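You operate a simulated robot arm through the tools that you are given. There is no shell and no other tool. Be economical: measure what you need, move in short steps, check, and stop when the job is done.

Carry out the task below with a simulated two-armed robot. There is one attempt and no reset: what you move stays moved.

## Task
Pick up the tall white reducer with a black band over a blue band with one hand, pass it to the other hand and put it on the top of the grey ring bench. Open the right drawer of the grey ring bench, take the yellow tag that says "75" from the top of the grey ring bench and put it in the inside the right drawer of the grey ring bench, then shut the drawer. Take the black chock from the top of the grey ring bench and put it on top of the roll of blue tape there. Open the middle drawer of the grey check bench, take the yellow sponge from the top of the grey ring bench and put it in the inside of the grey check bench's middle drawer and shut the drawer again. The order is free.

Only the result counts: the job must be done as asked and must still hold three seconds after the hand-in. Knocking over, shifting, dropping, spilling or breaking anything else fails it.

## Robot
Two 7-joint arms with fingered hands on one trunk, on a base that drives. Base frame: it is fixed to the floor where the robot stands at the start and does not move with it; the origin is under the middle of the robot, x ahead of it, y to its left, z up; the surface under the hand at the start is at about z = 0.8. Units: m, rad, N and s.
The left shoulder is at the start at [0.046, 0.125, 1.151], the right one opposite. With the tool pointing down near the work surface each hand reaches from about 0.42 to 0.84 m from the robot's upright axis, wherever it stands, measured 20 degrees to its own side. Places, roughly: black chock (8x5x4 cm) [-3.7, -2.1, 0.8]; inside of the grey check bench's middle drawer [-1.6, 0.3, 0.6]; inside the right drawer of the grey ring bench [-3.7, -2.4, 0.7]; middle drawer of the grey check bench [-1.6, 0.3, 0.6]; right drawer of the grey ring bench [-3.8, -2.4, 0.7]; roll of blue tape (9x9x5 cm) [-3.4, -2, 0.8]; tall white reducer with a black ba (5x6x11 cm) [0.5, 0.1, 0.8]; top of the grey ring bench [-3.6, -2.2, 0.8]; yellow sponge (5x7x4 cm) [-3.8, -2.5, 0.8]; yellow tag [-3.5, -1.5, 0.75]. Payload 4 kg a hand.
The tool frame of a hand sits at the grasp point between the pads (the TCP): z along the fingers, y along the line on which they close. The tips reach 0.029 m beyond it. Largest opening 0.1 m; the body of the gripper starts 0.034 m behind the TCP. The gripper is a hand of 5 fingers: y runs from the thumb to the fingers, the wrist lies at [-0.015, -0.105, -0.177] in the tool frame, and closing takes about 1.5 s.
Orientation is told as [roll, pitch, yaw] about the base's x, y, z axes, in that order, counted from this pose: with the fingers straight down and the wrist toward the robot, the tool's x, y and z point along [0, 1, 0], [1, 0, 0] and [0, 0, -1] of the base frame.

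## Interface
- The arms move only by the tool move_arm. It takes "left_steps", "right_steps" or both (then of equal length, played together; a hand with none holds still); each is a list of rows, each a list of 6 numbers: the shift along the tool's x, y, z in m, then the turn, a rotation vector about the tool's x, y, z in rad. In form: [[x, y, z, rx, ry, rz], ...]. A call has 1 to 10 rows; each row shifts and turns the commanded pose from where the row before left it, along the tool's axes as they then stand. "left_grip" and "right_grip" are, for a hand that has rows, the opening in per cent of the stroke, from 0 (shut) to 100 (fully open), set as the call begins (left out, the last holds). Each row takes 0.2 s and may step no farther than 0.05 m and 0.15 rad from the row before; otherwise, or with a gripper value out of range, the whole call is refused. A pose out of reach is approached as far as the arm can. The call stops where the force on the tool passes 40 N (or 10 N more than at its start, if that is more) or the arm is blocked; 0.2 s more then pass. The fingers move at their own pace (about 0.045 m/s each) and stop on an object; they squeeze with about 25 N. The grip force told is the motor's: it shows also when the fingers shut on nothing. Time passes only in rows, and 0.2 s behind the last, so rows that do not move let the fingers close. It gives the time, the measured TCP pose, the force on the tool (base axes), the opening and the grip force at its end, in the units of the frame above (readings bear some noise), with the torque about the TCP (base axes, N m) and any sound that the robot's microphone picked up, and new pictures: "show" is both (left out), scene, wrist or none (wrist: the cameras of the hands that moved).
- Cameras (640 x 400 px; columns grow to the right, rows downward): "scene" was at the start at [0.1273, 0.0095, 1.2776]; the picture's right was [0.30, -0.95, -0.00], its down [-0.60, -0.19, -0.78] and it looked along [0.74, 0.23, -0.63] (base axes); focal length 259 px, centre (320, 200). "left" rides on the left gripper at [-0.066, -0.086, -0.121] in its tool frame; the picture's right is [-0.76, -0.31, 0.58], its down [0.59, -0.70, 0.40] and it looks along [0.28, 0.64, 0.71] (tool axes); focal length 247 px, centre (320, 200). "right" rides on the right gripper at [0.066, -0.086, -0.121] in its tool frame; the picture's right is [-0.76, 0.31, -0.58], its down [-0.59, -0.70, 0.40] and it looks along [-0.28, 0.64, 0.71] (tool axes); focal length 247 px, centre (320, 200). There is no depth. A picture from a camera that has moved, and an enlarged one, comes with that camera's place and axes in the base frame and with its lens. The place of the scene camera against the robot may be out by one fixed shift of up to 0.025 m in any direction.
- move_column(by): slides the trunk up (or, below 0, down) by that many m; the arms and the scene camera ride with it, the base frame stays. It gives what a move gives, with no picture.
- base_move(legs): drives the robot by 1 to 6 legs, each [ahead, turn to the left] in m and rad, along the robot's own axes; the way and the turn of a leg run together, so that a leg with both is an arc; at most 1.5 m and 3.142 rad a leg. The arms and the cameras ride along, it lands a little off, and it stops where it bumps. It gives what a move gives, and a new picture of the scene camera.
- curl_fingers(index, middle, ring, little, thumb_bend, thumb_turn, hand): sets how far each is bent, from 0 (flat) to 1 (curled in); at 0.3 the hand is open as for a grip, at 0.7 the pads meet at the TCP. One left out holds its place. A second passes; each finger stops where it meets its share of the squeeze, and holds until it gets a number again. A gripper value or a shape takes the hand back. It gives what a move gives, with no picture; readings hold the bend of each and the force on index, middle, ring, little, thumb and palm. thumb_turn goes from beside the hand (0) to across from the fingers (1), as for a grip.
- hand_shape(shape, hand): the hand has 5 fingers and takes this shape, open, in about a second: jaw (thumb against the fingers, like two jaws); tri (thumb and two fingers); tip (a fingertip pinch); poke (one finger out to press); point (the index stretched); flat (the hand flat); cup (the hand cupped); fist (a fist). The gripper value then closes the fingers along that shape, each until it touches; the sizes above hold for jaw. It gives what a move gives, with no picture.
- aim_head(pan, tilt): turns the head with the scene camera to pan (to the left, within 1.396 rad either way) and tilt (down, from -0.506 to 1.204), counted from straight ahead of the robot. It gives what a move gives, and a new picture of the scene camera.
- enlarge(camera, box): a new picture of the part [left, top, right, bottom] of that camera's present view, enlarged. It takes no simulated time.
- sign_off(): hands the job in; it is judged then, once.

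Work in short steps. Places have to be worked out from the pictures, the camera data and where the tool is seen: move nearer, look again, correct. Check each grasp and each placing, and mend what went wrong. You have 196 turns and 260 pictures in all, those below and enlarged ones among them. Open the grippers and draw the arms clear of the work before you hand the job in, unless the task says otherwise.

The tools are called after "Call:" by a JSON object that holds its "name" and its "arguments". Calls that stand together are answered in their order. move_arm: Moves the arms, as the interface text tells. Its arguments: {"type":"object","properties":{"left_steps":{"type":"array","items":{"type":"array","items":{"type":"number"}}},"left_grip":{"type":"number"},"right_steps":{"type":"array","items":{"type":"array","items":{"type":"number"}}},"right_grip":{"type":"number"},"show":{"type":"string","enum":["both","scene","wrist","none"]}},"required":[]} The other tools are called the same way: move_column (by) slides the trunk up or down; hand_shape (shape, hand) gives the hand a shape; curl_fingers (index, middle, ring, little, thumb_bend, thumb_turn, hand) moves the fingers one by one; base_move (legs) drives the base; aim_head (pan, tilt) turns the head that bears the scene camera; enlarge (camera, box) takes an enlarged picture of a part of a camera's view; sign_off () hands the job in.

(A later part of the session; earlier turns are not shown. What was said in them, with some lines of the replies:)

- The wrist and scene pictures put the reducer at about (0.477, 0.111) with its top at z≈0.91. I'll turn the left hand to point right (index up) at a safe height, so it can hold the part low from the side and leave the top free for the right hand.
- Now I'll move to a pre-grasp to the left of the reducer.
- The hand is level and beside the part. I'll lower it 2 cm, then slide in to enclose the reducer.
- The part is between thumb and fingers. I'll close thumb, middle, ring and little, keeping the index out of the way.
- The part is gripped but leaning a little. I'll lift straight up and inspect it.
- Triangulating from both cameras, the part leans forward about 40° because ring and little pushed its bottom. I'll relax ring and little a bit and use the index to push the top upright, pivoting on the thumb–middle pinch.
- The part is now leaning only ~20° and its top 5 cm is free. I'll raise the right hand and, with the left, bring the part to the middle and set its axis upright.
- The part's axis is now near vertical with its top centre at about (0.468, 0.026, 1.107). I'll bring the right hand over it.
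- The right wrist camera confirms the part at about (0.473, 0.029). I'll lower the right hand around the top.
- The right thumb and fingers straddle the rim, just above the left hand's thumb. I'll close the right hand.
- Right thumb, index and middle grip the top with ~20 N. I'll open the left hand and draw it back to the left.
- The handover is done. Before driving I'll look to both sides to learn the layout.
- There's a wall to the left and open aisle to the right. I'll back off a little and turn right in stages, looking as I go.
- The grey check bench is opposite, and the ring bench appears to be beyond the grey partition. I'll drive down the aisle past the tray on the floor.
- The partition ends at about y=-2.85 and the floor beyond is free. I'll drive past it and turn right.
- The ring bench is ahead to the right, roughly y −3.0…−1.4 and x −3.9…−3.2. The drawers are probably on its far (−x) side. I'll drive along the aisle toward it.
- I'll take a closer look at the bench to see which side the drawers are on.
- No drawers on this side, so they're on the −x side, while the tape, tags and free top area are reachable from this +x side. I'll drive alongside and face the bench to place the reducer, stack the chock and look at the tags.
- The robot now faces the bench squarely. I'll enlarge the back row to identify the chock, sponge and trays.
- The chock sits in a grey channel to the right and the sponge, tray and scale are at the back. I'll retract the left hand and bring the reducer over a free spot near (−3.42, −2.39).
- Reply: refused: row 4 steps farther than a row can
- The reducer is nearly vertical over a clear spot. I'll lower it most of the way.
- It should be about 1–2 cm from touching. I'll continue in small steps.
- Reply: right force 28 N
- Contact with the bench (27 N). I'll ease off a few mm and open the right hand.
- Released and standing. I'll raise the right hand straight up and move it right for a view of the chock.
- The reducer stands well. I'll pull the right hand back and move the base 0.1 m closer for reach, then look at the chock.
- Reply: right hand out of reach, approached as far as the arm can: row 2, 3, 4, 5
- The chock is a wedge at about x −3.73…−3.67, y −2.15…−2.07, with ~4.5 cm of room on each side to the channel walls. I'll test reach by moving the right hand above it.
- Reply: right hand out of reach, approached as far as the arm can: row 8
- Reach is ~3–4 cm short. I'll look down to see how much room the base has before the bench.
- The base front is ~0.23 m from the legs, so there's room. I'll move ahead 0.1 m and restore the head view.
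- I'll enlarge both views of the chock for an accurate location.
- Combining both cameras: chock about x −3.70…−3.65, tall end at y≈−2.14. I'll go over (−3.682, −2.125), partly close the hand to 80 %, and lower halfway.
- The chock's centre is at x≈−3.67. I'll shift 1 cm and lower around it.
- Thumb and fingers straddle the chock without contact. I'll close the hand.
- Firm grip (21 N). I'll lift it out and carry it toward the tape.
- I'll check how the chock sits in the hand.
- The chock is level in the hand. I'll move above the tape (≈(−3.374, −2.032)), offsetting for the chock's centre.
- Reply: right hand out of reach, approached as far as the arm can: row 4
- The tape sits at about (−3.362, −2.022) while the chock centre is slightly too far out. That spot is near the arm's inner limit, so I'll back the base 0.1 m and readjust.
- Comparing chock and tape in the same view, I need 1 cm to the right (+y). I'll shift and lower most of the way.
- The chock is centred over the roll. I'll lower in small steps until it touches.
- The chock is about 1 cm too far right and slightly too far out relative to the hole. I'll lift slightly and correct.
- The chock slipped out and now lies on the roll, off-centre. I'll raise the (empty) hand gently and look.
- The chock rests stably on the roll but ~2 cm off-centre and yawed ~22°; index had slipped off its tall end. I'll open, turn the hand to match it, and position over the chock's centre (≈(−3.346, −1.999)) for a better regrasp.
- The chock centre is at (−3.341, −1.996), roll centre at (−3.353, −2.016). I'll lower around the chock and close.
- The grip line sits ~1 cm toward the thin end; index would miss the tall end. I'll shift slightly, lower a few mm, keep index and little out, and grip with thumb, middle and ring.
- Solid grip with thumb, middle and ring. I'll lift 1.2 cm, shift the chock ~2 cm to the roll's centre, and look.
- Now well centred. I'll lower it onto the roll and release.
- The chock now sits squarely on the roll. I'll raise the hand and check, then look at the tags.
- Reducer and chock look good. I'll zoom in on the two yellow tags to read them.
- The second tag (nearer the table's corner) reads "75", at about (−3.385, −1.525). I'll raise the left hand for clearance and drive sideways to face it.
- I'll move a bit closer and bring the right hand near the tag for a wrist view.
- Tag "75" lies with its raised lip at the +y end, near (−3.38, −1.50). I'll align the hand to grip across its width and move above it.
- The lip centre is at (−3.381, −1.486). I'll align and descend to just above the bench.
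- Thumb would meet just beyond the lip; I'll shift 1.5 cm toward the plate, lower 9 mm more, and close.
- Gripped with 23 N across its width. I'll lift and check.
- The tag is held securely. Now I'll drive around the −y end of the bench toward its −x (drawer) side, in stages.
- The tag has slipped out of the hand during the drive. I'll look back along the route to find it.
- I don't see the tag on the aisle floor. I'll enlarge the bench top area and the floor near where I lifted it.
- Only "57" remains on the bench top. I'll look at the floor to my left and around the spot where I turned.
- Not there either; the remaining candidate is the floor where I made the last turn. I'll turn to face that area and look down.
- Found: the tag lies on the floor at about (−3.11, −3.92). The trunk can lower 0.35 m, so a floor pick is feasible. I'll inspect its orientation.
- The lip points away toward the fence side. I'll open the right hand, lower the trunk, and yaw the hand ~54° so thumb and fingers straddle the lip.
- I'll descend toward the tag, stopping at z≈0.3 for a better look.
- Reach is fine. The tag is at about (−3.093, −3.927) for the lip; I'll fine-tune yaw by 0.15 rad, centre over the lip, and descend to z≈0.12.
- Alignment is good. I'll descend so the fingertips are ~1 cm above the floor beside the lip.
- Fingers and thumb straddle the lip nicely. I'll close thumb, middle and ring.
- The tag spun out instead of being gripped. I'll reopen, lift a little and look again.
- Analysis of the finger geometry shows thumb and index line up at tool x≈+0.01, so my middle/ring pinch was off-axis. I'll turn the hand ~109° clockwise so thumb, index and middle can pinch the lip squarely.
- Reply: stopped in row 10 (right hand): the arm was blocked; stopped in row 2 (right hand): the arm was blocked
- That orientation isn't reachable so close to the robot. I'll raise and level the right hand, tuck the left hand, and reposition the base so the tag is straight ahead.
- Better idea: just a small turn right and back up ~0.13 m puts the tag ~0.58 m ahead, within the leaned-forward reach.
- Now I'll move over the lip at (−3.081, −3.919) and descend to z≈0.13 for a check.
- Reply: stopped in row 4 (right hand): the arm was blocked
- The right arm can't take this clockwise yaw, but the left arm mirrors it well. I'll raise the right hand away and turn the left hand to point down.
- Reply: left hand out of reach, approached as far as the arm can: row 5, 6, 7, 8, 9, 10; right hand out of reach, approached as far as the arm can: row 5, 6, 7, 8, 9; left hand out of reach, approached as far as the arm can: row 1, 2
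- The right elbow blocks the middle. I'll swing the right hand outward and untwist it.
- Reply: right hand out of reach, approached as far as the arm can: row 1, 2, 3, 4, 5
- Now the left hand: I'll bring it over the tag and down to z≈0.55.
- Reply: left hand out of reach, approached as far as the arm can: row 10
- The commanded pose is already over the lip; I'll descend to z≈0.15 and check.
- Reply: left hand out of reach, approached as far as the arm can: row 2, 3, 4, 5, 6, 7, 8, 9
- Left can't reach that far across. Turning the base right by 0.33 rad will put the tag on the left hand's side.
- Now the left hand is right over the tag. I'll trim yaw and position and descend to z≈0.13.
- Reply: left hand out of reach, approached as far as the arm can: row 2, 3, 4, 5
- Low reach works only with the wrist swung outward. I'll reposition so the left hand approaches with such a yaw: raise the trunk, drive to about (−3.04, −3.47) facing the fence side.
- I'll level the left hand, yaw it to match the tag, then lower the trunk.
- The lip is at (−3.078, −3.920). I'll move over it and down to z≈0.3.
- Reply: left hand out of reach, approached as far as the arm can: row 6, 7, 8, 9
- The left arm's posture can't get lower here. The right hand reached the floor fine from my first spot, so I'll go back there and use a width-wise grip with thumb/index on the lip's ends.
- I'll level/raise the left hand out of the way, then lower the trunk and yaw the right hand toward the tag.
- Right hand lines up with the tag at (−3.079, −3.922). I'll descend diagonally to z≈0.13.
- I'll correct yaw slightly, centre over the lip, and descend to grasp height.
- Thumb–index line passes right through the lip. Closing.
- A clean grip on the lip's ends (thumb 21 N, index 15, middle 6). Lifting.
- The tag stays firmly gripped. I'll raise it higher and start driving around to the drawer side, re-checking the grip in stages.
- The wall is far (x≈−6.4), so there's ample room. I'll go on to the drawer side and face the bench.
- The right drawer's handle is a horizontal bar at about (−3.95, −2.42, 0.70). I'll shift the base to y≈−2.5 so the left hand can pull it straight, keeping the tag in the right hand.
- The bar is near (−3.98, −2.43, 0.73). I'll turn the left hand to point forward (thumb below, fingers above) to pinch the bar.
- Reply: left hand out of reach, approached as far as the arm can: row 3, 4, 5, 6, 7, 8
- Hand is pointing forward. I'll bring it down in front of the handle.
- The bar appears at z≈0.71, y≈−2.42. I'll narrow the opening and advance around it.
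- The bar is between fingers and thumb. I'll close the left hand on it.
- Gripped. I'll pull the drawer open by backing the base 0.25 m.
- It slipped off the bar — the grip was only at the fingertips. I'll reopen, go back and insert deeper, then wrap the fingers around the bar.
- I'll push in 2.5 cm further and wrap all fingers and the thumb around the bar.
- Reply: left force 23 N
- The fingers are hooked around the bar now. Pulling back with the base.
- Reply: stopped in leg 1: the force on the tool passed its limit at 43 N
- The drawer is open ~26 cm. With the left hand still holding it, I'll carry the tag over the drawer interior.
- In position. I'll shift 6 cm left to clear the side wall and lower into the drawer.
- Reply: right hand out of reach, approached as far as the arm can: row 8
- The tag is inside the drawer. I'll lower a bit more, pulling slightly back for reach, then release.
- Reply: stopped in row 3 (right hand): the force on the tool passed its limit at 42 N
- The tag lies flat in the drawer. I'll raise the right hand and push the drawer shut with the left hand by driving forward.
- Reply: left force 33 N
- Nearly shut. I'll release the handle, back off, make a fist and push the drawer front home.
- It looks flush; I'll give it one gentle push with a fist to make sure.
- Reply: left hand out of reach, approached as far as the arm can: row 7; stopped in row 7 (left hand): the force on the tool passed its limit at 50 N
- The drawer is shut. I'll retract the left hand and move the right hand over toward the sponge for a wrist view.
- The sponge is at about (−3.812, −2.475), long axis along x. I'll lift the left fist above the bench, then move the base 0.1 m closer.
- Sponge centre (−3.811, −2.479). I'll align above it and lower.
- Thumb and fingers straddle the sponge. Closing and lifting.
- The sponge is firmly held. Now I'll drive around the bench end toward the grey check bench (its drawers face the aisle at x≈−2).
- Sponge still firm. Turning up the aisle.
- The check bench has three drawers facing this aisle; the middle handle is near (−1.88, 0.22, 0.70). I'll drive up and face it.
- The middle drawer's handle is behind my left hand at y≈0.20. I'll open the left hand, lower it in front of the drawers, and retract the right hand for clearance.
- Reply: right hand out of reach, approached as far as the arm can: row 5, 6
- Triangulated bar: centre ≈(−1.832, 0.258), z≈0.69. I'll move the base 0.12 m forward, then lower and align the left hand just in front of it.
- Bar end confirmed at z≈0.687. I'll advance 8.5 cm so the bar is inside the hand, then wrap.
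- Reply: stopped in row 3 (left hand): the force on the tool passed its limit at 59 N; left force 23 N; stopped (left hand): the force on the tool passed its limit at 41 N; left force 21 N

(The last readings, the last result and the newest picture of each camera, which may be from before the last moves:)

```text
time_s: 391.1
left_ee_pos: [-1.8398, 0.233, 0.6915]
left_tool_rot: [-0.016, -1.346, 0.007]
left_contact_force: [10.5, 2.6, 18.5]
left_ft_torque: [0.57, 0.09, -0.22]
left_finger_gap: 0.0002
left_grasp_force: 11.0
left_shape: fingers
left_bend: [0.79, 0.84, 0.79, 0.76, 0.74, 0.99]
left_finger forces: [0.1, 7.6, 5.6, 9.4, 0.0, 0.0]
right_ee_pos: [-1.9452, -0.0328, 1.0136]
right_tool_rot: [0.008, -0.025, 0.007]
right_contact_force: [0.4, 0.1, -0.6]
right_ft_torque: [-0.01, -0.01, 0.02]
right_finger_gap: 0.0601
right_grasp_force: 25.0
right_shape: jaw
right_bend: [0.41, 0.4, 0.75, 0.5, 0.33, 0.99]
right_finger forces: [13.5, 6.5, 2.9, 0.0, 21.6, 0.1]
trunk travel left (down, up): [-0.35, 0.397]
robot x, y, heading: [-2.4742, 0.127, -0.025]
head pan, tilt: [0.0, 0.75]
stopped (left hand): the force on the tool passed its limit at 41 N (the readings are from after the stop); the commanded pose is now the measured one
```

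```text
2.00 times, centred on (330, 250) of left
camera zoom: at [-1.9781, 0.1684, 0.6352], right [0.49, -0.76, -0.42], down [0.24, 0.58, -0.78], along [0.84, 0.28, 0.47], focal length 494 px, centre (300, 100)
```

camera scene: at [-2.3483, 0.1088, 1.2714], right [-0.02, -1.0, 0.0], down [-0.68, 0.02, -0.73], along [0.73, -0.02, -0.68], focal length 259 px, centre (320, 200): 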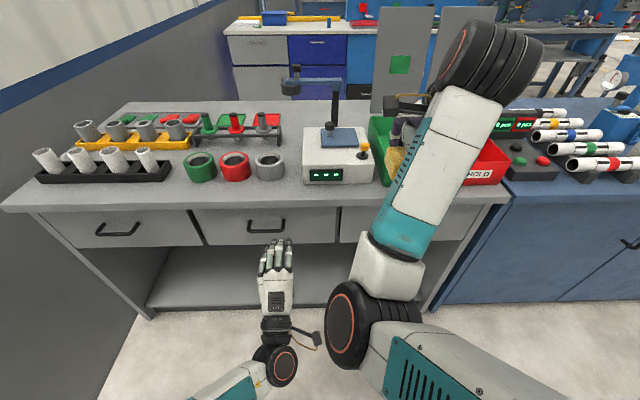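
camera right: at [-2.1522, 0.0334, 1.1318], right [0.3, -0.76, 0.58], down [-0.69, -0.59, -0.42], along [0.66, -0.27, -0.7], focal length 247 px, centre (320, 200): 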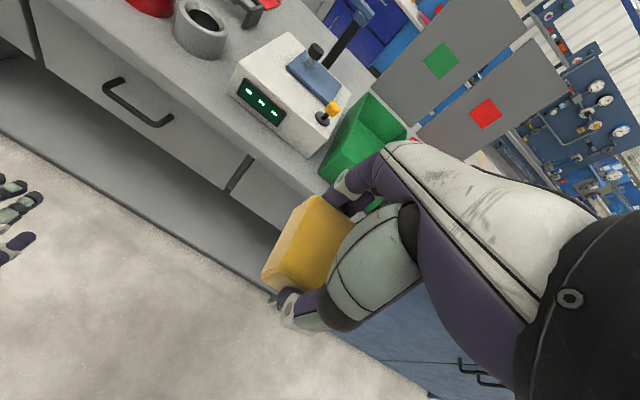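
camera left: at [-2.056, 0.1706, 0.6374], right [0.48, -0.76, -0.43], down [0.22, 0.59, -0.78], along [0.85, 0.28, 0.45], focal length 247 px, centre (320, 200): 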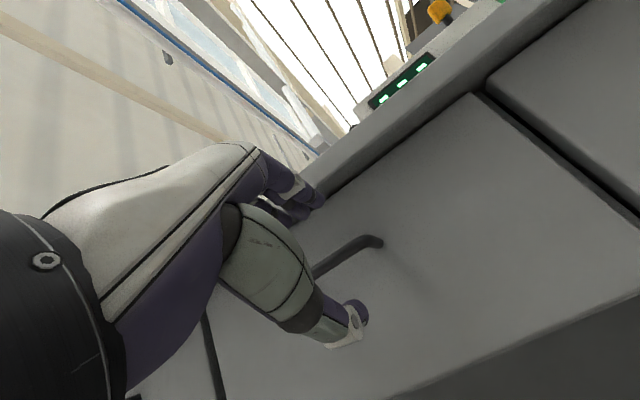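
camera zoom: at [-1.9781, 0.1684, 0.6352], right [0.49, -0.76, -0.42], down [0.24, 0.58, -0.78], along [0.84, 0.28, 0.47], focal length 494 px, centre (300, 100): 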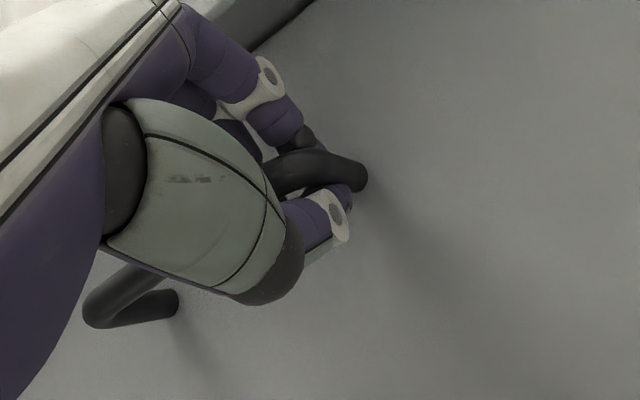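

Fingers are around the bar; I'll complete the wrap.

Call:
{"name": "curl_fingers", "arguments": {"hand": "left", "index": 1.0, "middle": 1.0, "ring": 1.0, "little": 1.0, "thumb_bend": 0.9}}

Call:
{"name": "base_move", "arguments": {"legs": [[-0.25, 0]]}}

```text
time_s: 392.1
left_ee_pos: [-1.8459, 0.2323, 0.6869]
left_tool_rot: [-0.01, -1.336, 0.0]
left_contact_force: [2.8, 4.5, 16.8]
left_ft_torque: [0.92, 0.84, -1.15]
left_finger_gap: 0.0
left_grasp_force: 45.9
left_shape: fingers
left_bend: [0.92, 0.96, 0.94, 0.91, 0.84, 1.0]
left_finger forces: [0.0, 11.3, 17.4, 17.5, 45.2, 0.1]
right_ee_pos: [-1.9464, -0.0322, 1.0121]
right_tool_rot: [0.006, -0.025, 0.011]
right_contact_force: [-0.4, 0.0, -1.1]
right_ft_torque: [0.01, -0.01, 0.0]
right_finger_gap: 0.0601
right_grasp_force: 25.3
right_shape: jaw
right_bend: [0.41, 0.4, 0.75, 0.5, 0.33, 0.99]
right_finger forces: [13.5, 6.4, 2.8, 0.0, 21.5, 0.0]
trunk travel left (down, up): [-0.35, 0.397]
robot x, y, heading: [-2.4783, 0.1317, -0.024]
head pan, tilt: [0.0, 0.75]
```

```text
time_s: 394.0
left_ee_pos: [-2.0992, 0.2361, 0.6867]
left_tool_rot: [-0.005, -1.338, -0.009]
left_contact_force: [0.3, -21.5, 4.7]
left_ft_torque: [0.57, 0.09, -0.67]
left_finger_gap: 0.0
left_grasp_force: 39.8
left_shape: fingers
left_bend: [0.99, 0.97, 0.96, 0.95, 0.91, 0.98]
left_finger forces: [0.0, 10.1, 5.6, 18.6, 44.8, 0.0]
right_ee_pos: [-2.2016, -0.0285, 1.0121]
right_tool_rot: [0.008, -0.025, 0.008]
right_contact_force: [0.3, -0.2, -0.3]
right_ft_torque: [-0.01, -0.04, 0.01]
right_finger_gap: 0.0603
right_grasp_force: 25.5
right_shape: jaw
right_bend: [0.41, 0.4, 0.75, 0.5, 0.33, 0.99]
right_finger forces: [13.6, 6.5, 2.9, 0.0, 21.5, 0.0]
trunk travel left (down, up): [-0.35, 0.397]
robot x, y, heading: [-2.7352, 0.1363, -0.024]
head pan, tilt: [0.0, 0.75]
camera scene: at [-2.6061, 0.113, 1.2717], right [-0.02, -1.0, 0.0], down [-0.68, 0.02, -0.73], along [0.73, -0.02, -0.68], focal length 259 px, centre (320, 200)
```

scene: 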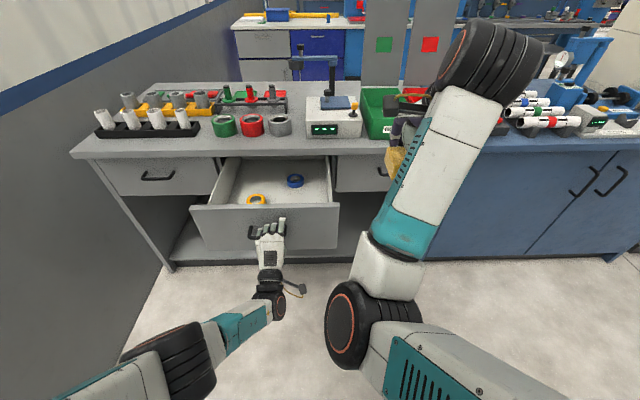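

The drawer is open; two rings lie at its left/back. I'll bring the sponge over the free right-front part.

Call:
{"name": "move_arm", "arguments": {"right_steps": [[0.02, 0.039, 0, 0, 0, 0], [0.02, 0.039, 0, 0, 0, 0], [0.02, 0.039, 0, 0, 0, 0], [0.02, 0.039, 0, 0, 0, 0], [0.02, 0.039, 0, 0, 0, 0], [0.02, 0.039, 0, 0, 0, 0], [0, 0, 0.045, 0, 0, 0], [0, 0, 0.045, 0, 0, 0], [0, 0, 0.03, 0, 0, 0]], "show": "wrist"}}

```text
time_s: 396.0
left_ee_pos: [-2.0991, 0.2363, 0.6871]
left_tool_rot: [-0.009, -1.34, -0.007]
left_contact_force: [0.3, -12.4, 6.5]
left_ft_torque: [0.54, 0.06, -0.72]
left_finger_gap: 0.0
left_grasp_force: 38.2
left_shape: fingers
left_bend: [0.99, 0.98, 0.97, 0.95, 0.91, 0.99]
left_finger forces: [0.0, 10.1, 5.2, 17.2, 42.8, 0.0]
right_ee_pos: [-1.9681, 0.0937, 0.8992]
right_tool_rot: [0.009, -0.024, 0.008]
right_contact_force: [0.0, 0.2, 0.5]
right_ft_torque: [-0.01, -0.02, 0.01]
right_finger_gap: 0.0601
right_grasp_force: 24.9
right_shape: jaw
right_bend: [0.41, 0.4, 0.75, 0.5, 0.33, 0.99]
right_finger forces: [13.5, 6.5, 2.7, 0.1, 21.4, 0.0]
trunk travel left (down, up): [-0.35, 0.397]
robot x, y, heading: [-2.7312, 0.1313, -0.021]
head pan, tilt: [0.0, 0.75]
camera right: at [-2.0567, 0.1584, 1.0195], right [0.3, -0.76, 0.58], down [-0.69, -0.59, -0.42], along [0.66, -0.27, -0.7], focal length 247 px, centre (320, 200)
```

right: 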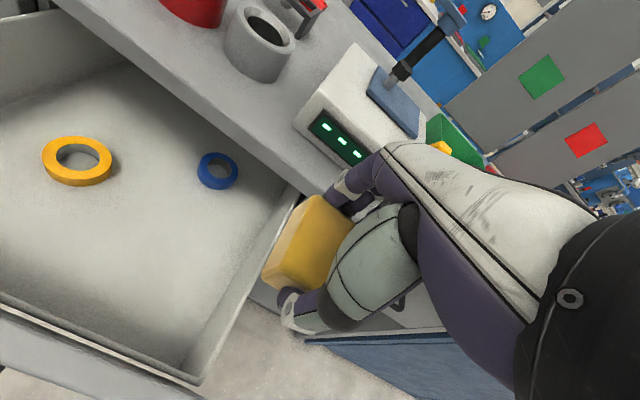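

The drawer's right wall is at y≈0.10, so I need to move 10 cm left first. Then lower.

Call:
{"name": "move_arm", "arguments": {"right_steps": [[0.033, -0.005, 0, 0, 0, 0], [0.033, -0.006, 0, 0, 0, 0], [0.033, -0.006, 0, 0, 0, 0], [0, 0, 0.045, 0, 0, 0], [0, 0, 0.045, 0, 0, 0], [0, 0, 0.045, 0, 0, 0], [0, 0, 0.04, 0, 0, 0]], "show": "wrist"}}

```text
time_s: 397.6
left_ee_pos: [-2.0994, 0.2349, 0.6873]
left_tool_rot: [-0.006, -1.339, -0.011]
left_contact_force: [-5.7, -12.2, 6.4]
left_ft_torque: [0.6, 0.1, -0.72]
left_finger_gap: 0.0003
left_grasp_force: 39.3
left_shape: fingers
left_bend: [0.99, 0.98, 0.97, 0.95, 0.92, 0.99]
left_finger forces: [0.0, 9.6, 5.5, 16.8, 46.6, 0.0]
right_ee_pos: [-2.0081, 0.1766, 0.7336]
right_tool_rot: [0.006, -0.025, 0.009]
right_contact_force: [5.3, -1.0, 0.9]
right_ft_torque: [0.02, 0.16, 0.05]
right_finger_gap: 0.06
right_grasp_force: 25.1
right_shape: jaw
right_bend: [0.41, 0.4, 0.75, 0.5, 0.34, 0.99]
right_finger forces: [15.4, 7.3, 2.5, 0.0, 29.0, 0.0]
right hand out of reach, approached as far as the arm can: row 5, 6, 7
trunk travel left (down, up): [-0.35, 0.397]
robot x, y, heading: [-2.7345, 0.1322, -0.028]
head pan, tilt: [0.0, 0.75]
camera right: at [-2.0967, 0.2401, 0.854], right [0.3, -0.76, 0.58], down [-0.69, -0.59, -0.42], along [0.66, -0.27, -0.7], focal length 247 px, centre (320, 200)
```

right: 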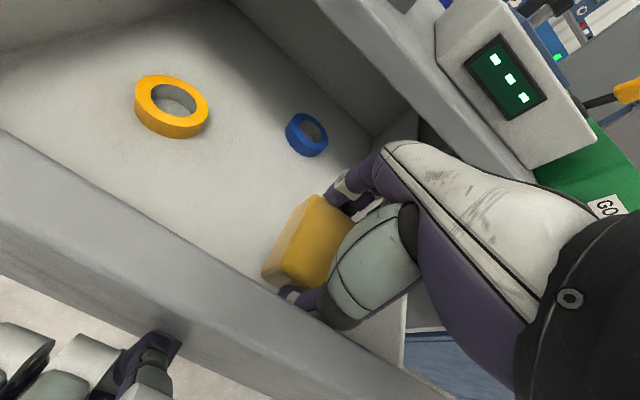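

The sponge is inside the drawer, a few cm above its floor. I'll release it and lift the hand out.

Call:
{"name": "move_arm", "arguments": {"right_steps": [[0, 0.005, 0, 0, 0, 0], [0, 0, 0, 0, 0, 0], [0, 0, 0, 0, 0, 0], [0, 0, -0.02, 0, 0, 0], [0, 0, -0.04, 0, 0, 0], [0, 0, -0.045, 0, 0, 0], [0, 0, -0.045, 0, 0, 0], [0, 0, -0.045, 0, 0, 0], [0, 0, -0.045, 0, 0, 0]], "right_grip": 85, "show": "wrist"}}

```text
time_s: 399.6
left_ee_pos: [-2.0995, 0.2366, 0.6879]
left_tool_rot: [-0.008, -1.339, -0.007]
left_contact_force: [-0.9, -13.4, 3.2]
left_ft_torque: [0.5, 0.06, -0.74]
left_finger_gap: 0.0001
left_grasp_force: 39.2
left_shape: fingers
left_bend: [0.99, 0.98, 0.97, 0.95, 0.91, 0.98]
left_finger forces: [0.1, 9.8, 5.8, 18.0, 43.6, 0.1]
right_ee_pos: [-1.9671, 0.1936, 0.9596]
right_tool_rot: [0.009, -0.021, 0.011]
right_contact_force: [0.0, -0.1, -0.8]
right_ft_torque: [-0.01, -0.01, 0.0]
right_finger_gap: 0.0848
right_grasp_force: 0.1
right_shape: jaw
right_bend: [0.36, 0.32, 0.25, 0.35, 0.3, 0.98]
right_finger forces: [0.1, 0.1, 0.0, 0.1, 0.1, 0.0]
right hand out of reach, approached as far as the arm can: row 1, 4, 5, 6, 7, 8, 9
trunk travel left (down, up): [-0.35, 0.397]
robot x, y, heading: [-2.7324, 0.1357, -0.024]
head pan, tilt: [0.0, 0.75]
camera right: at [-2.0558, 0.2567, 1.0803], right [0.3, -0.76, 0.58], down [-0.69, -0.59, -0.42], along [0.66, -0.27, -0.7], focal length 247 px, centre (320, 200)
```

right: 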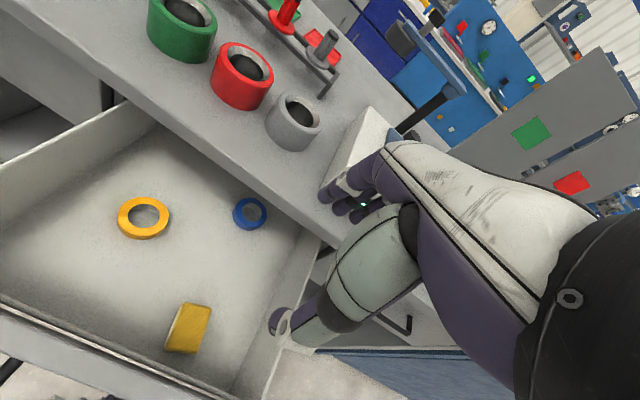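

The sponge lies in the drawer. I'll move the right hand back clear and then push the drawer shut by driving forward.

Call:
{"name": "move_arm", "arguments": {"right_steps": [[-0.03, -0.03, -0.02, 0, 0, 0], [-0.035, -0.032, 0, 0, 0, 0], [-0.035, -0.032, 0, 0, 0, 0], [-0.035, -0.032, 0, 0, 0, 0], [-0.035, -0.032, 0, 0, 0, 0], [-0.035, -0.032, 0, 0, 0, 0]], "show": "none"}}

Call:
{"name": "base_move", "arguments": {"legs": [[0.255, 0]]}}

```text
time_s: 401.0
left_ee_pos: [-2.1, 0.2362, 0.6872]
left_tool_rot: [-0.008, -1.339, -0.006]
left_contact_force: [0.9, -13.6, 2.1]
left_ft_torque: [0.47, 0.03, -0.75]
left_finger_gap: 0.0002
left_grasp_force: 38.7
left_shape: fingers
left_bend: [0.99, 0.98, 0.97, 0.95, 0.91, 0.98]
left_finger forces: [0.1, 9.9, 5.9, 18.2, 42.5, 0.0]
right_ee_pos: [-1.9286, 0.0457, 0.9776]
right_tool_rot: [0.008, -0.024, 0.008]
right_contact_force: [-0.6, -0.4, 0.6]
right_ft_torque: [0.01, 0.01, -0.01]
right_finger_gap: 0.0846
right_grasp_force: 0.0
right_shape: jaw
right_bend: [0.36, 0.32, 0.25, 0.35, 0.3, 0.98]
right_finger forces: [0.0, 0.0, 0.0, 0.1, 0.1, 0.0]
right hand out of reach, approached as far as the arm can: row 1, 2, 3, 4, 5, 6
trunk travel left (down, up): [-0.35, 0.397]
robot x, y, heading: [-2.7345, 0.1303, -0.027]
head pan, tilt: [0.0, 0.75]
```

```text
time_s: 402.8
left_ee_pos: [-1.8479, 0.2334, 0.6872]
left_tool_rot: [-0.016, -1.34, 0.004]
left_contact_force: [-1.3, 22.1, 8.1]
left_ft_torque: [0.31, 0.04, -1.24]
left_finger_gap: 0.0
left_grasp_force: 39.2
left_shape: fingers
left_bend: [0.99, 0.98, 0.97, 0.95, 0.91, 1.0]
left_finger forces: [0.0, 10.7, 7.0, 15.6, 44.7, 0.1]
right_ee_pos: [-1.6779, 0.0432, 0.9773]
right_tool_rot: [0.006, -0.022, 0.011]
right_contact_force: [0.0, -0.3, 0.5]
right_ft_torque: [-0.04, 0.02, 0.0]
right_finger_gap: 0.0848
right_grasp_force: 0.2
right_shape: jaw
right_bend: [0.36, 0.32, 0.25, 0.35, 0.3, 0.98]
right_finger forces: [0.0, 0.0, 0.1, 0.0, 0.0, 0.0]
trunk travel left (down, up): [-0.35, 0.397]
robot x, y, heading: [-2.4818, 0.1261, -0.031]
head pan, tilt: [0.0, 0.75]
camera scene: at [-2.355, 0.1101, 1.2718], right [-0.03, -1.0, 0.0], down [-0.68, 0.02, -0.73], along [0.73, -0.02, -0.68], focal length 259 px, centre (320, 200)
```

scene: 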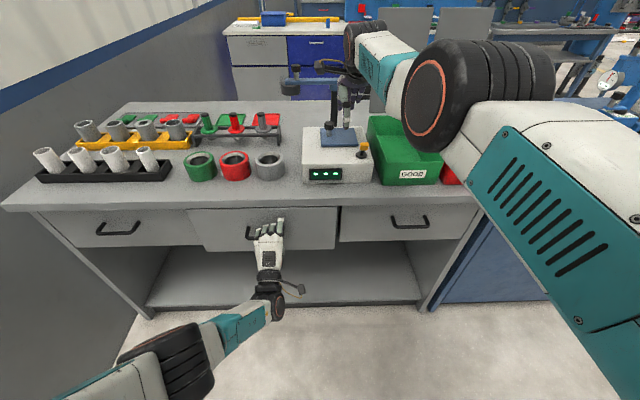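

The right hand ended up over the bench (its retreat was limited), though no contact shows. I'll raise it gently straight up first.

Call:
{"name": "move_arm", "arguments": {"right_steps": [[0, 0.02, -0.03, 0, 0, 0], [0, 0.02, -0.03, 0, 0, 0], [0, 0.02, -0.02, 0, 0, 0]], "show": "wrist"}}

```text
time_s: 403.6
left_ee_pos: [-1.8482, 0.2334, 0.6869]
left_tool_rot: [-0.009, -1.34, -0.002]
left_contact_force: [-0.4, 11.1, 7.4]
left_ft_torque: [0.39, 0.01, -1.19]
left_finger_gap: 0.0001
left_grasp_force: 38.6
left_shape: fingers
left_bend: [0.99, 0.98, 0.97, 0.95, 0.92, 0.99]
left_finger forces: [0.1, 10.1, 5.2, 17.3, 45.1, 0.0]
right_ee_pos: [-1.677, 0.0347, 1.0276]
right_tool_rot: [0.007, -0.022, 0.01]
right_contact_force: [0.1, -0.3, 0.5]
right_ft_torque: [0.03, 0.0, 0.03]
right_finger_gap: 0.0849
right_grasp_force: 0.2
right_shape: jaw
right_bend: [0.36, 0.32, 0.25, 0.35, 0.3, 0.98]
right_finger forces: [0.0, 0.0, 0.1, 0.1, 0.0, 0.1]
right hand out of reach, approached as far as the arm can: row 1, 2, 3
trunk travel left (down, up): [-0.35, 0.397]
robot x, y, heading: [-2.4837, 0.129, -0.028]
head pan, tilt: [0.0, 0.75]
camera right: at [-1.766, 0.0991, 1.1483], right [0.3, -0.76, 0.58], down [-0.69, -0.59, -0.42], along [0.66, -0.27, -0.7], focal length 247 px, centre (320, 200)
```

right: 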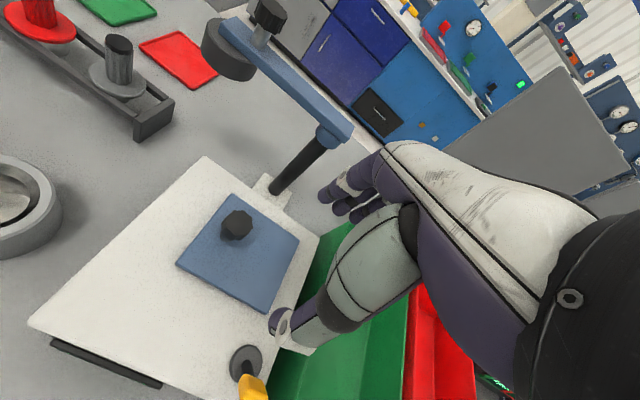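

The right hand is clear of the device. Now finish the drawer: release the handle, back off, fist, and push with the arm only.

Call:
{"name": "move_arm", "arguments": {"left_steps": [[0, 0, 0, 0, 0, 0], [0, 0, 0, 0, 0, 0], [0, 0, 0, 0, 0, 0], [0, 0, 0, 0, 0, 0], [0, 0, -0.04, 0, 0, 0], [0, 0, -0.045, 0, 0, 0]], "left_grip": 75, "show": "none"}}

Call:
{"name": "hand_shape", "arguments": {"hand": "left", "shape": "fist"}}

Call:
{"name": "move_arm", "arguments": {"left_steps": [[0, 0.002, 0.03, 0, 0, 0], [0, 0.002, 0.015, 0, 0, 0], [0, 0.002, 0.01, 0, 0, 0], [0, 0.002, 0.01, 0, 0, 0], [0, 0.002, 0.01, 0, 0, 0], [0, 0.002, 0.01, 0, 0, 0], [0, 0.002, 0.01, 0, 0, 0], [0, 0.002, 0.01, 0, 0, 0], [0, 0.002, 0.01, 0, 0, 0]], "show": "scene"}}

```text
time_s: 405.0
left_ee_pos: [-1.9321, 0.2341, 0.7055]
left_tool_rot: [-0.006, -1.339, -0.005]
left_contact_force: [-0.3, 0.0, 0.3]
left_ft_torque: [0.0, -0.04, -0.01]
left_finger_gap: 0.0746
left_grasp_force: 0.1
left_shape: jaw
left_bend: [0.4, 0.34, 0.25, 0.39, 0.3, 0.99]
left_finger forces: [0.0, 0.0, 0.0, 0.0, 0.0, 0.0]
right_ee_pos: [-1.6775, 0.0358, 1.0278]
right_tool_rot: [0.007, -0.023, 0.011]
right_contact_force: [0.0, 0.9, 0.0]
right_ft_torque: [-0.03, 0.02, 0.04]
right_finger_gap: 0.0847
right_grasp_force: 0.0
right_shape: jaw
right_bend: [0.36, 0.32, 0.25, 0.35, 0.3, 0.98]
right_finger forces: [0.0, 0.1, 0.1, 0.1, 0.1, 0.1]
trunk travel left (down, up): [-0.35, 0.397]
robot x, y, heading: [-2.481, 0.1301, -0.033]
head pan, tilt: [0.0, 0.75]
```

```text
time_s: 405.9
left_ee_pos: [-1.9293, 0.2344, 0.7051]
left_tool_rot: [-0.007, -1.338, -0.002]
left_contact_force: [0.4, 0.6, 0.2]
left_ft_torque: [-0.01, 0.02, 0.01]
left_finger_gap: 0.0
left_grasp_force: 0.1
left_shape: fist
left_bend: [0.99, 1.0, 1.0, 1.0, 0.87, 0.84]
left_finger forces: [0.0, 0.0, 0.1, 0.1, 0.1, 0.0]
right_ee_pos: [-1.6773, 0.0348, 1.0282]
right_tool_rot: [0.007, -0.023, 0.009]
right_contact_force: [0.3, 0.5, -0.7]
right_ft_torque: [-0.01, 0.0, 0.01]
right_finger_gap: 0.0849
right_grasp_force: 0.0
right_shape: jaw
right_bend: [0.36, 0.32, 0.25, 0.35, 0.3, 0.98]
right_finger forces: [0.0, 0.1, 0.1, 0.1, 0.0, 0.0]
trunk travel left (down, up): [-0.35, 0.397]
robot x, y, heading: [-2.482, 0.1294, -0.022]
head pan, tilt: [0.0, 0.75]
```

```text
time_s: 408.0
left_ee_pos: [-1.8239, 0.2274, 0.7026]
left_tool_rot: [-0.026, -1.338, 0.003]
left_contact_force: [-20.2, -4.0, 6.8]
left_ft_torque: [0.14, 0.38, 0.2]
left_finger_gap: 0.0932
left_grasp_force: 0.1
left_shape: fist
left_bend: [1.0, 1.0, 1.0, 1.0, 0.85, 0.8]
left_finger forces: [9.0, 7.7, 8.6, 0.0, 9.7, 0.0]
left hand out of reach, approached as far as the arm can: row 9
right_ee_pos: [-1.6806, 0.0346, 1.0284]
right_tool_rot: [0.008, -0.024, 0.011]
right_contact_force: [-0.1, -0.1, -0.9]
right_ft_torque: [-0.01, -0.03, 0.02]
right_finger_gap: 0.0852
right_grasp_force: 0.0
right_shape: jaw
right_bend: [0.36, 0.32, 0.25, 0.35, 0.3, 0.98]
right_finger forces: [0.0, 0.1, 0.0, 0.1, 0.0, 0.0]
trunk travel left (down, up): [-0.35, 0.397]
robot x, y, heading: [-2.4806, 0.133, -0.023]
head pan, tilt: [0.0, 0.75]
stopped in row 9 (left hand): the force on the tool passed its limit at 43 N (the readings are from after the stop); the commanded pose is now the measured one
camera scene: at [-2.3573, 0.1084, 1.272], right [-0.03, -1.0, 0.0], down [-0.68, 0.02, -0.73], along [0.73, -0.02, -0.68], focal length 259 px, centre (320, 200)
```

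scene: 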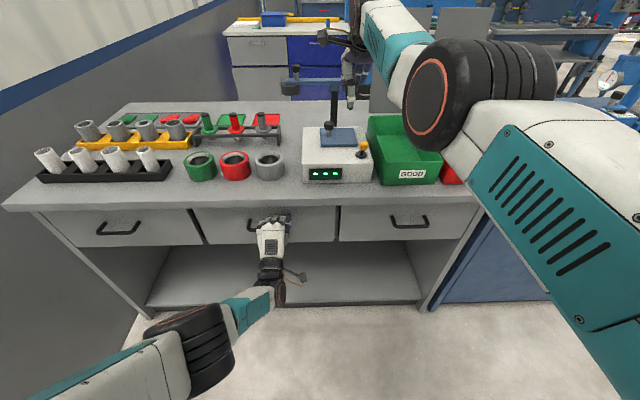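

The middle drawer is flush with its neighbours. I'll retract the left hand, back the base away, and open both hands.

Call:
{"name": "move_arm", "arguments": {"left_steps": [[0, 0, -0.03, 0, 0, 0], [0, 0, -0.04, 0, 0, 0], [0, 0, -0.04, 0, 0, 0]], "show": "none"}}

Call:
{"name": "base_move", "arguments": {"legs": [[-0.35, 0]]}}

Call:
{"name": "hand_shape", "arguments": {"hand": "left", "shape": "jaw"}}

Call:
{"name": "enlarge", "arguments": {"camera": "scene", "box": [60, 100, 460, 300]}}

```text
time_s: 408.8
left_ee_pos: [-1.9288, 0.2318, 0.7274]
left_tool_rot: [-0.013, -1.335, -0.005]
left_contact_force: [0.4, -0.2, 1.0]
left_ft_torque: [-0.02, 0.0, 0.01]
left_finger_gap: 0.0001
left_grasp_force: 0.1
left_shape: fist
left_bend: [1.0, 1.0, 1.0, 1.0, 0.88, 0.83]
left_finger forces: [0.0, 0.1, 0.0, 0.0, 0.0, 0.0]
right_ee_pos: [-1.6787, 0.0361, 1.0281]
right_tool_rot: [0.005, -0.023, 0.01]
right_contact_force: [-0.5, -0.4, 0.2]
right_ft_torque: [-0.01, 0.02, -0.02]
right_finger_gap: 0.0846
right_grasp_force: 0.0
right_shape: jaw
right_bend: [0.36, 0.32, 0.25, 0.35, 0.3, 0.98]
right_finger forces: [0.1, 0.0, 0.0, 0.1, 0.0, 0.0]
trunk travel left (down, up): [-0.35, 0.397]
robot x, y, heading: [-2.4797, 0.1313, -0.026]
head pan, tilt: [0.0, 0.75]
```

```text
time_s: 411.1
left_ee_pos: [-2.2723, 0.2397, 0.7269]
left_tool_rot: [-0.017, -1.338, 0.0]
left_contact_force: [0.5, -0.1, -0.2]
left_ft_torque: [-0.03, 0.03, 0.02]
left_finger_gap: 0.0
left_grasp_force: 0.0
left_shape: fist
left_bend: [1.0, 1.0, 1.0, 1.0, 0.88, 0.83]
left_finger forces: [0.0, 0.0, 0.1, 0.1, 0.0, 0.0]
right_ee_pos: [-2.0228, 0.0437, 1.0285]
right_tool_rot: [0.008, -0.021, 0.01]
right_contact_force: [0.4, -0.4, 0.6]
right_ft_torque: [-0.02, 0.01, 0.05]
right_finger_gap: 0.0847
right_grasp_force: 0.0
right_shape: jaw
right_bend: [0.36, 0.32, 0.25, 0.35, 0.3, 0.98]
right_finger forces: [0.1, 0.0, 0.1, 0.0, 0.0, 0.0]
trunk travel left (down, up): [-0.35, 0.397]
robot x, y, heading: [-2.8312, 0.1408, -0.024]
head pan, tilt: [0.0, 0.75]
camera scene: at [-2.6997, 0.1179, 1.2716], right [-0.03, -1.0, 0.0], down [-0.68, 0.02, -0.73], along [0.73, -0.02, -0.68], focal length 259 px, centre (320, 200)
```

scene: 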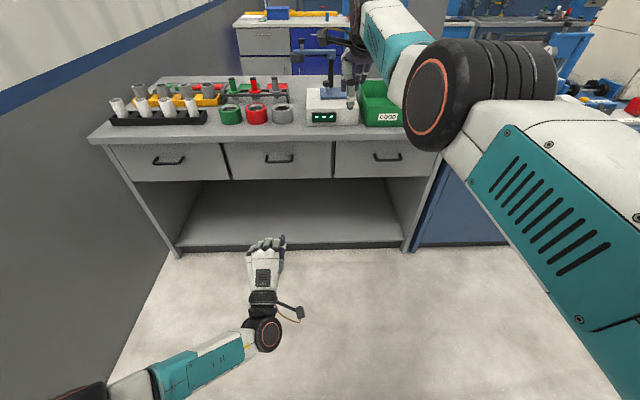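

```text
time_s: 411.9
left_ee_pos: [-2.2719, 0.2395, 0.7255]
left_tool_rot: [-0.021, -1.335, 0.0]
left_contact_force: [-0.1, -0.5, 0.1]
left_ft_torque: [0.0, 0.0, -0.01]
left_finger_gap: 0.0999
left_grasp_force: 0.0
left_shape: jaw
left_bend: [0.3, 0.3, 0.3, 0.3, 0.3, 0.97]
left_finger forces: [0.1, 0.0, 0.0, 0.1, 0.1, 0.0]
right_ee_pos: [-2.0228, 0.0445, 1.0271]
right_tool_rot: [0.006, -0.021, 0.01]
right_contact_force: [-0.1, 0.2, 1.0]
right_ft_torque: [-0.01, 0.0, 0.0]
right_finger_gap: 0.085
right_grasp_force: 0.1
right_shape: jaw
right_bend: [0.36, 0.32, 0.25, 0.35, 0.3, 0.98]
right_finger forces: [0.1, 0.0, 0.0, 0.0, 0.1, 0.1]
trunk travel left (down, up): [-0.35, 0.397]
robot x, y, heading: [-2.8273, 0.1386, -0.028]
head pan, tilt: [0.0, 0.75]
```

```text
1.60 times, centred on (260, 200) of scene
camera zoom: at [-2.699, 0.1179, 1.2715], right [-0.03, -1.0, 0.0], down [-0.68, 0.02, -0.73], along [0.73, -0.02, -0.68], focal length 414 px, centre (416, 200)
```

zoom: 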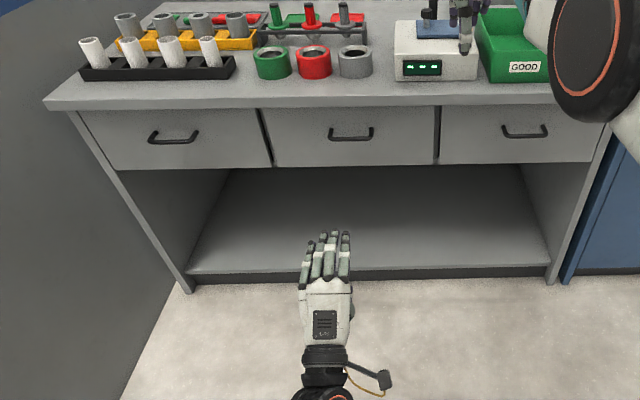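

All three drawers are flush, both hands are empty, open and clear. The reducer, chock and shut ring-bench drawer were confirmed earlier. I'm handing in.

Call:
{"name": "sign_off", "arguments": {}}

```text
The job is handed in.
```

I handed the job in with every part done as asked, but the "75" tag fell on the floor on the way to the drawer. I picked it up again. I can't tell whether that drop counts against the attempt.

- **Reducer:** I picked it up with the left hand, passed it to the right hand in the air, and stood it upright on the ring bench.
- **Chock:** it sits centred on the roll of blue tape. My first placing slipped off-centre, so I regripped it and set it down again.
- **Tag "75":** it is inside the right drawer of the ring bench, and that drawer is shut.
- **Sponge:** it is inside the middle drawer of the check bench, and that drawer is shut.

At hand-in both hands were open and clear of the bench. I last saw the ring bench before driving to the check bench; the reducer, chock and drawer were in place then.
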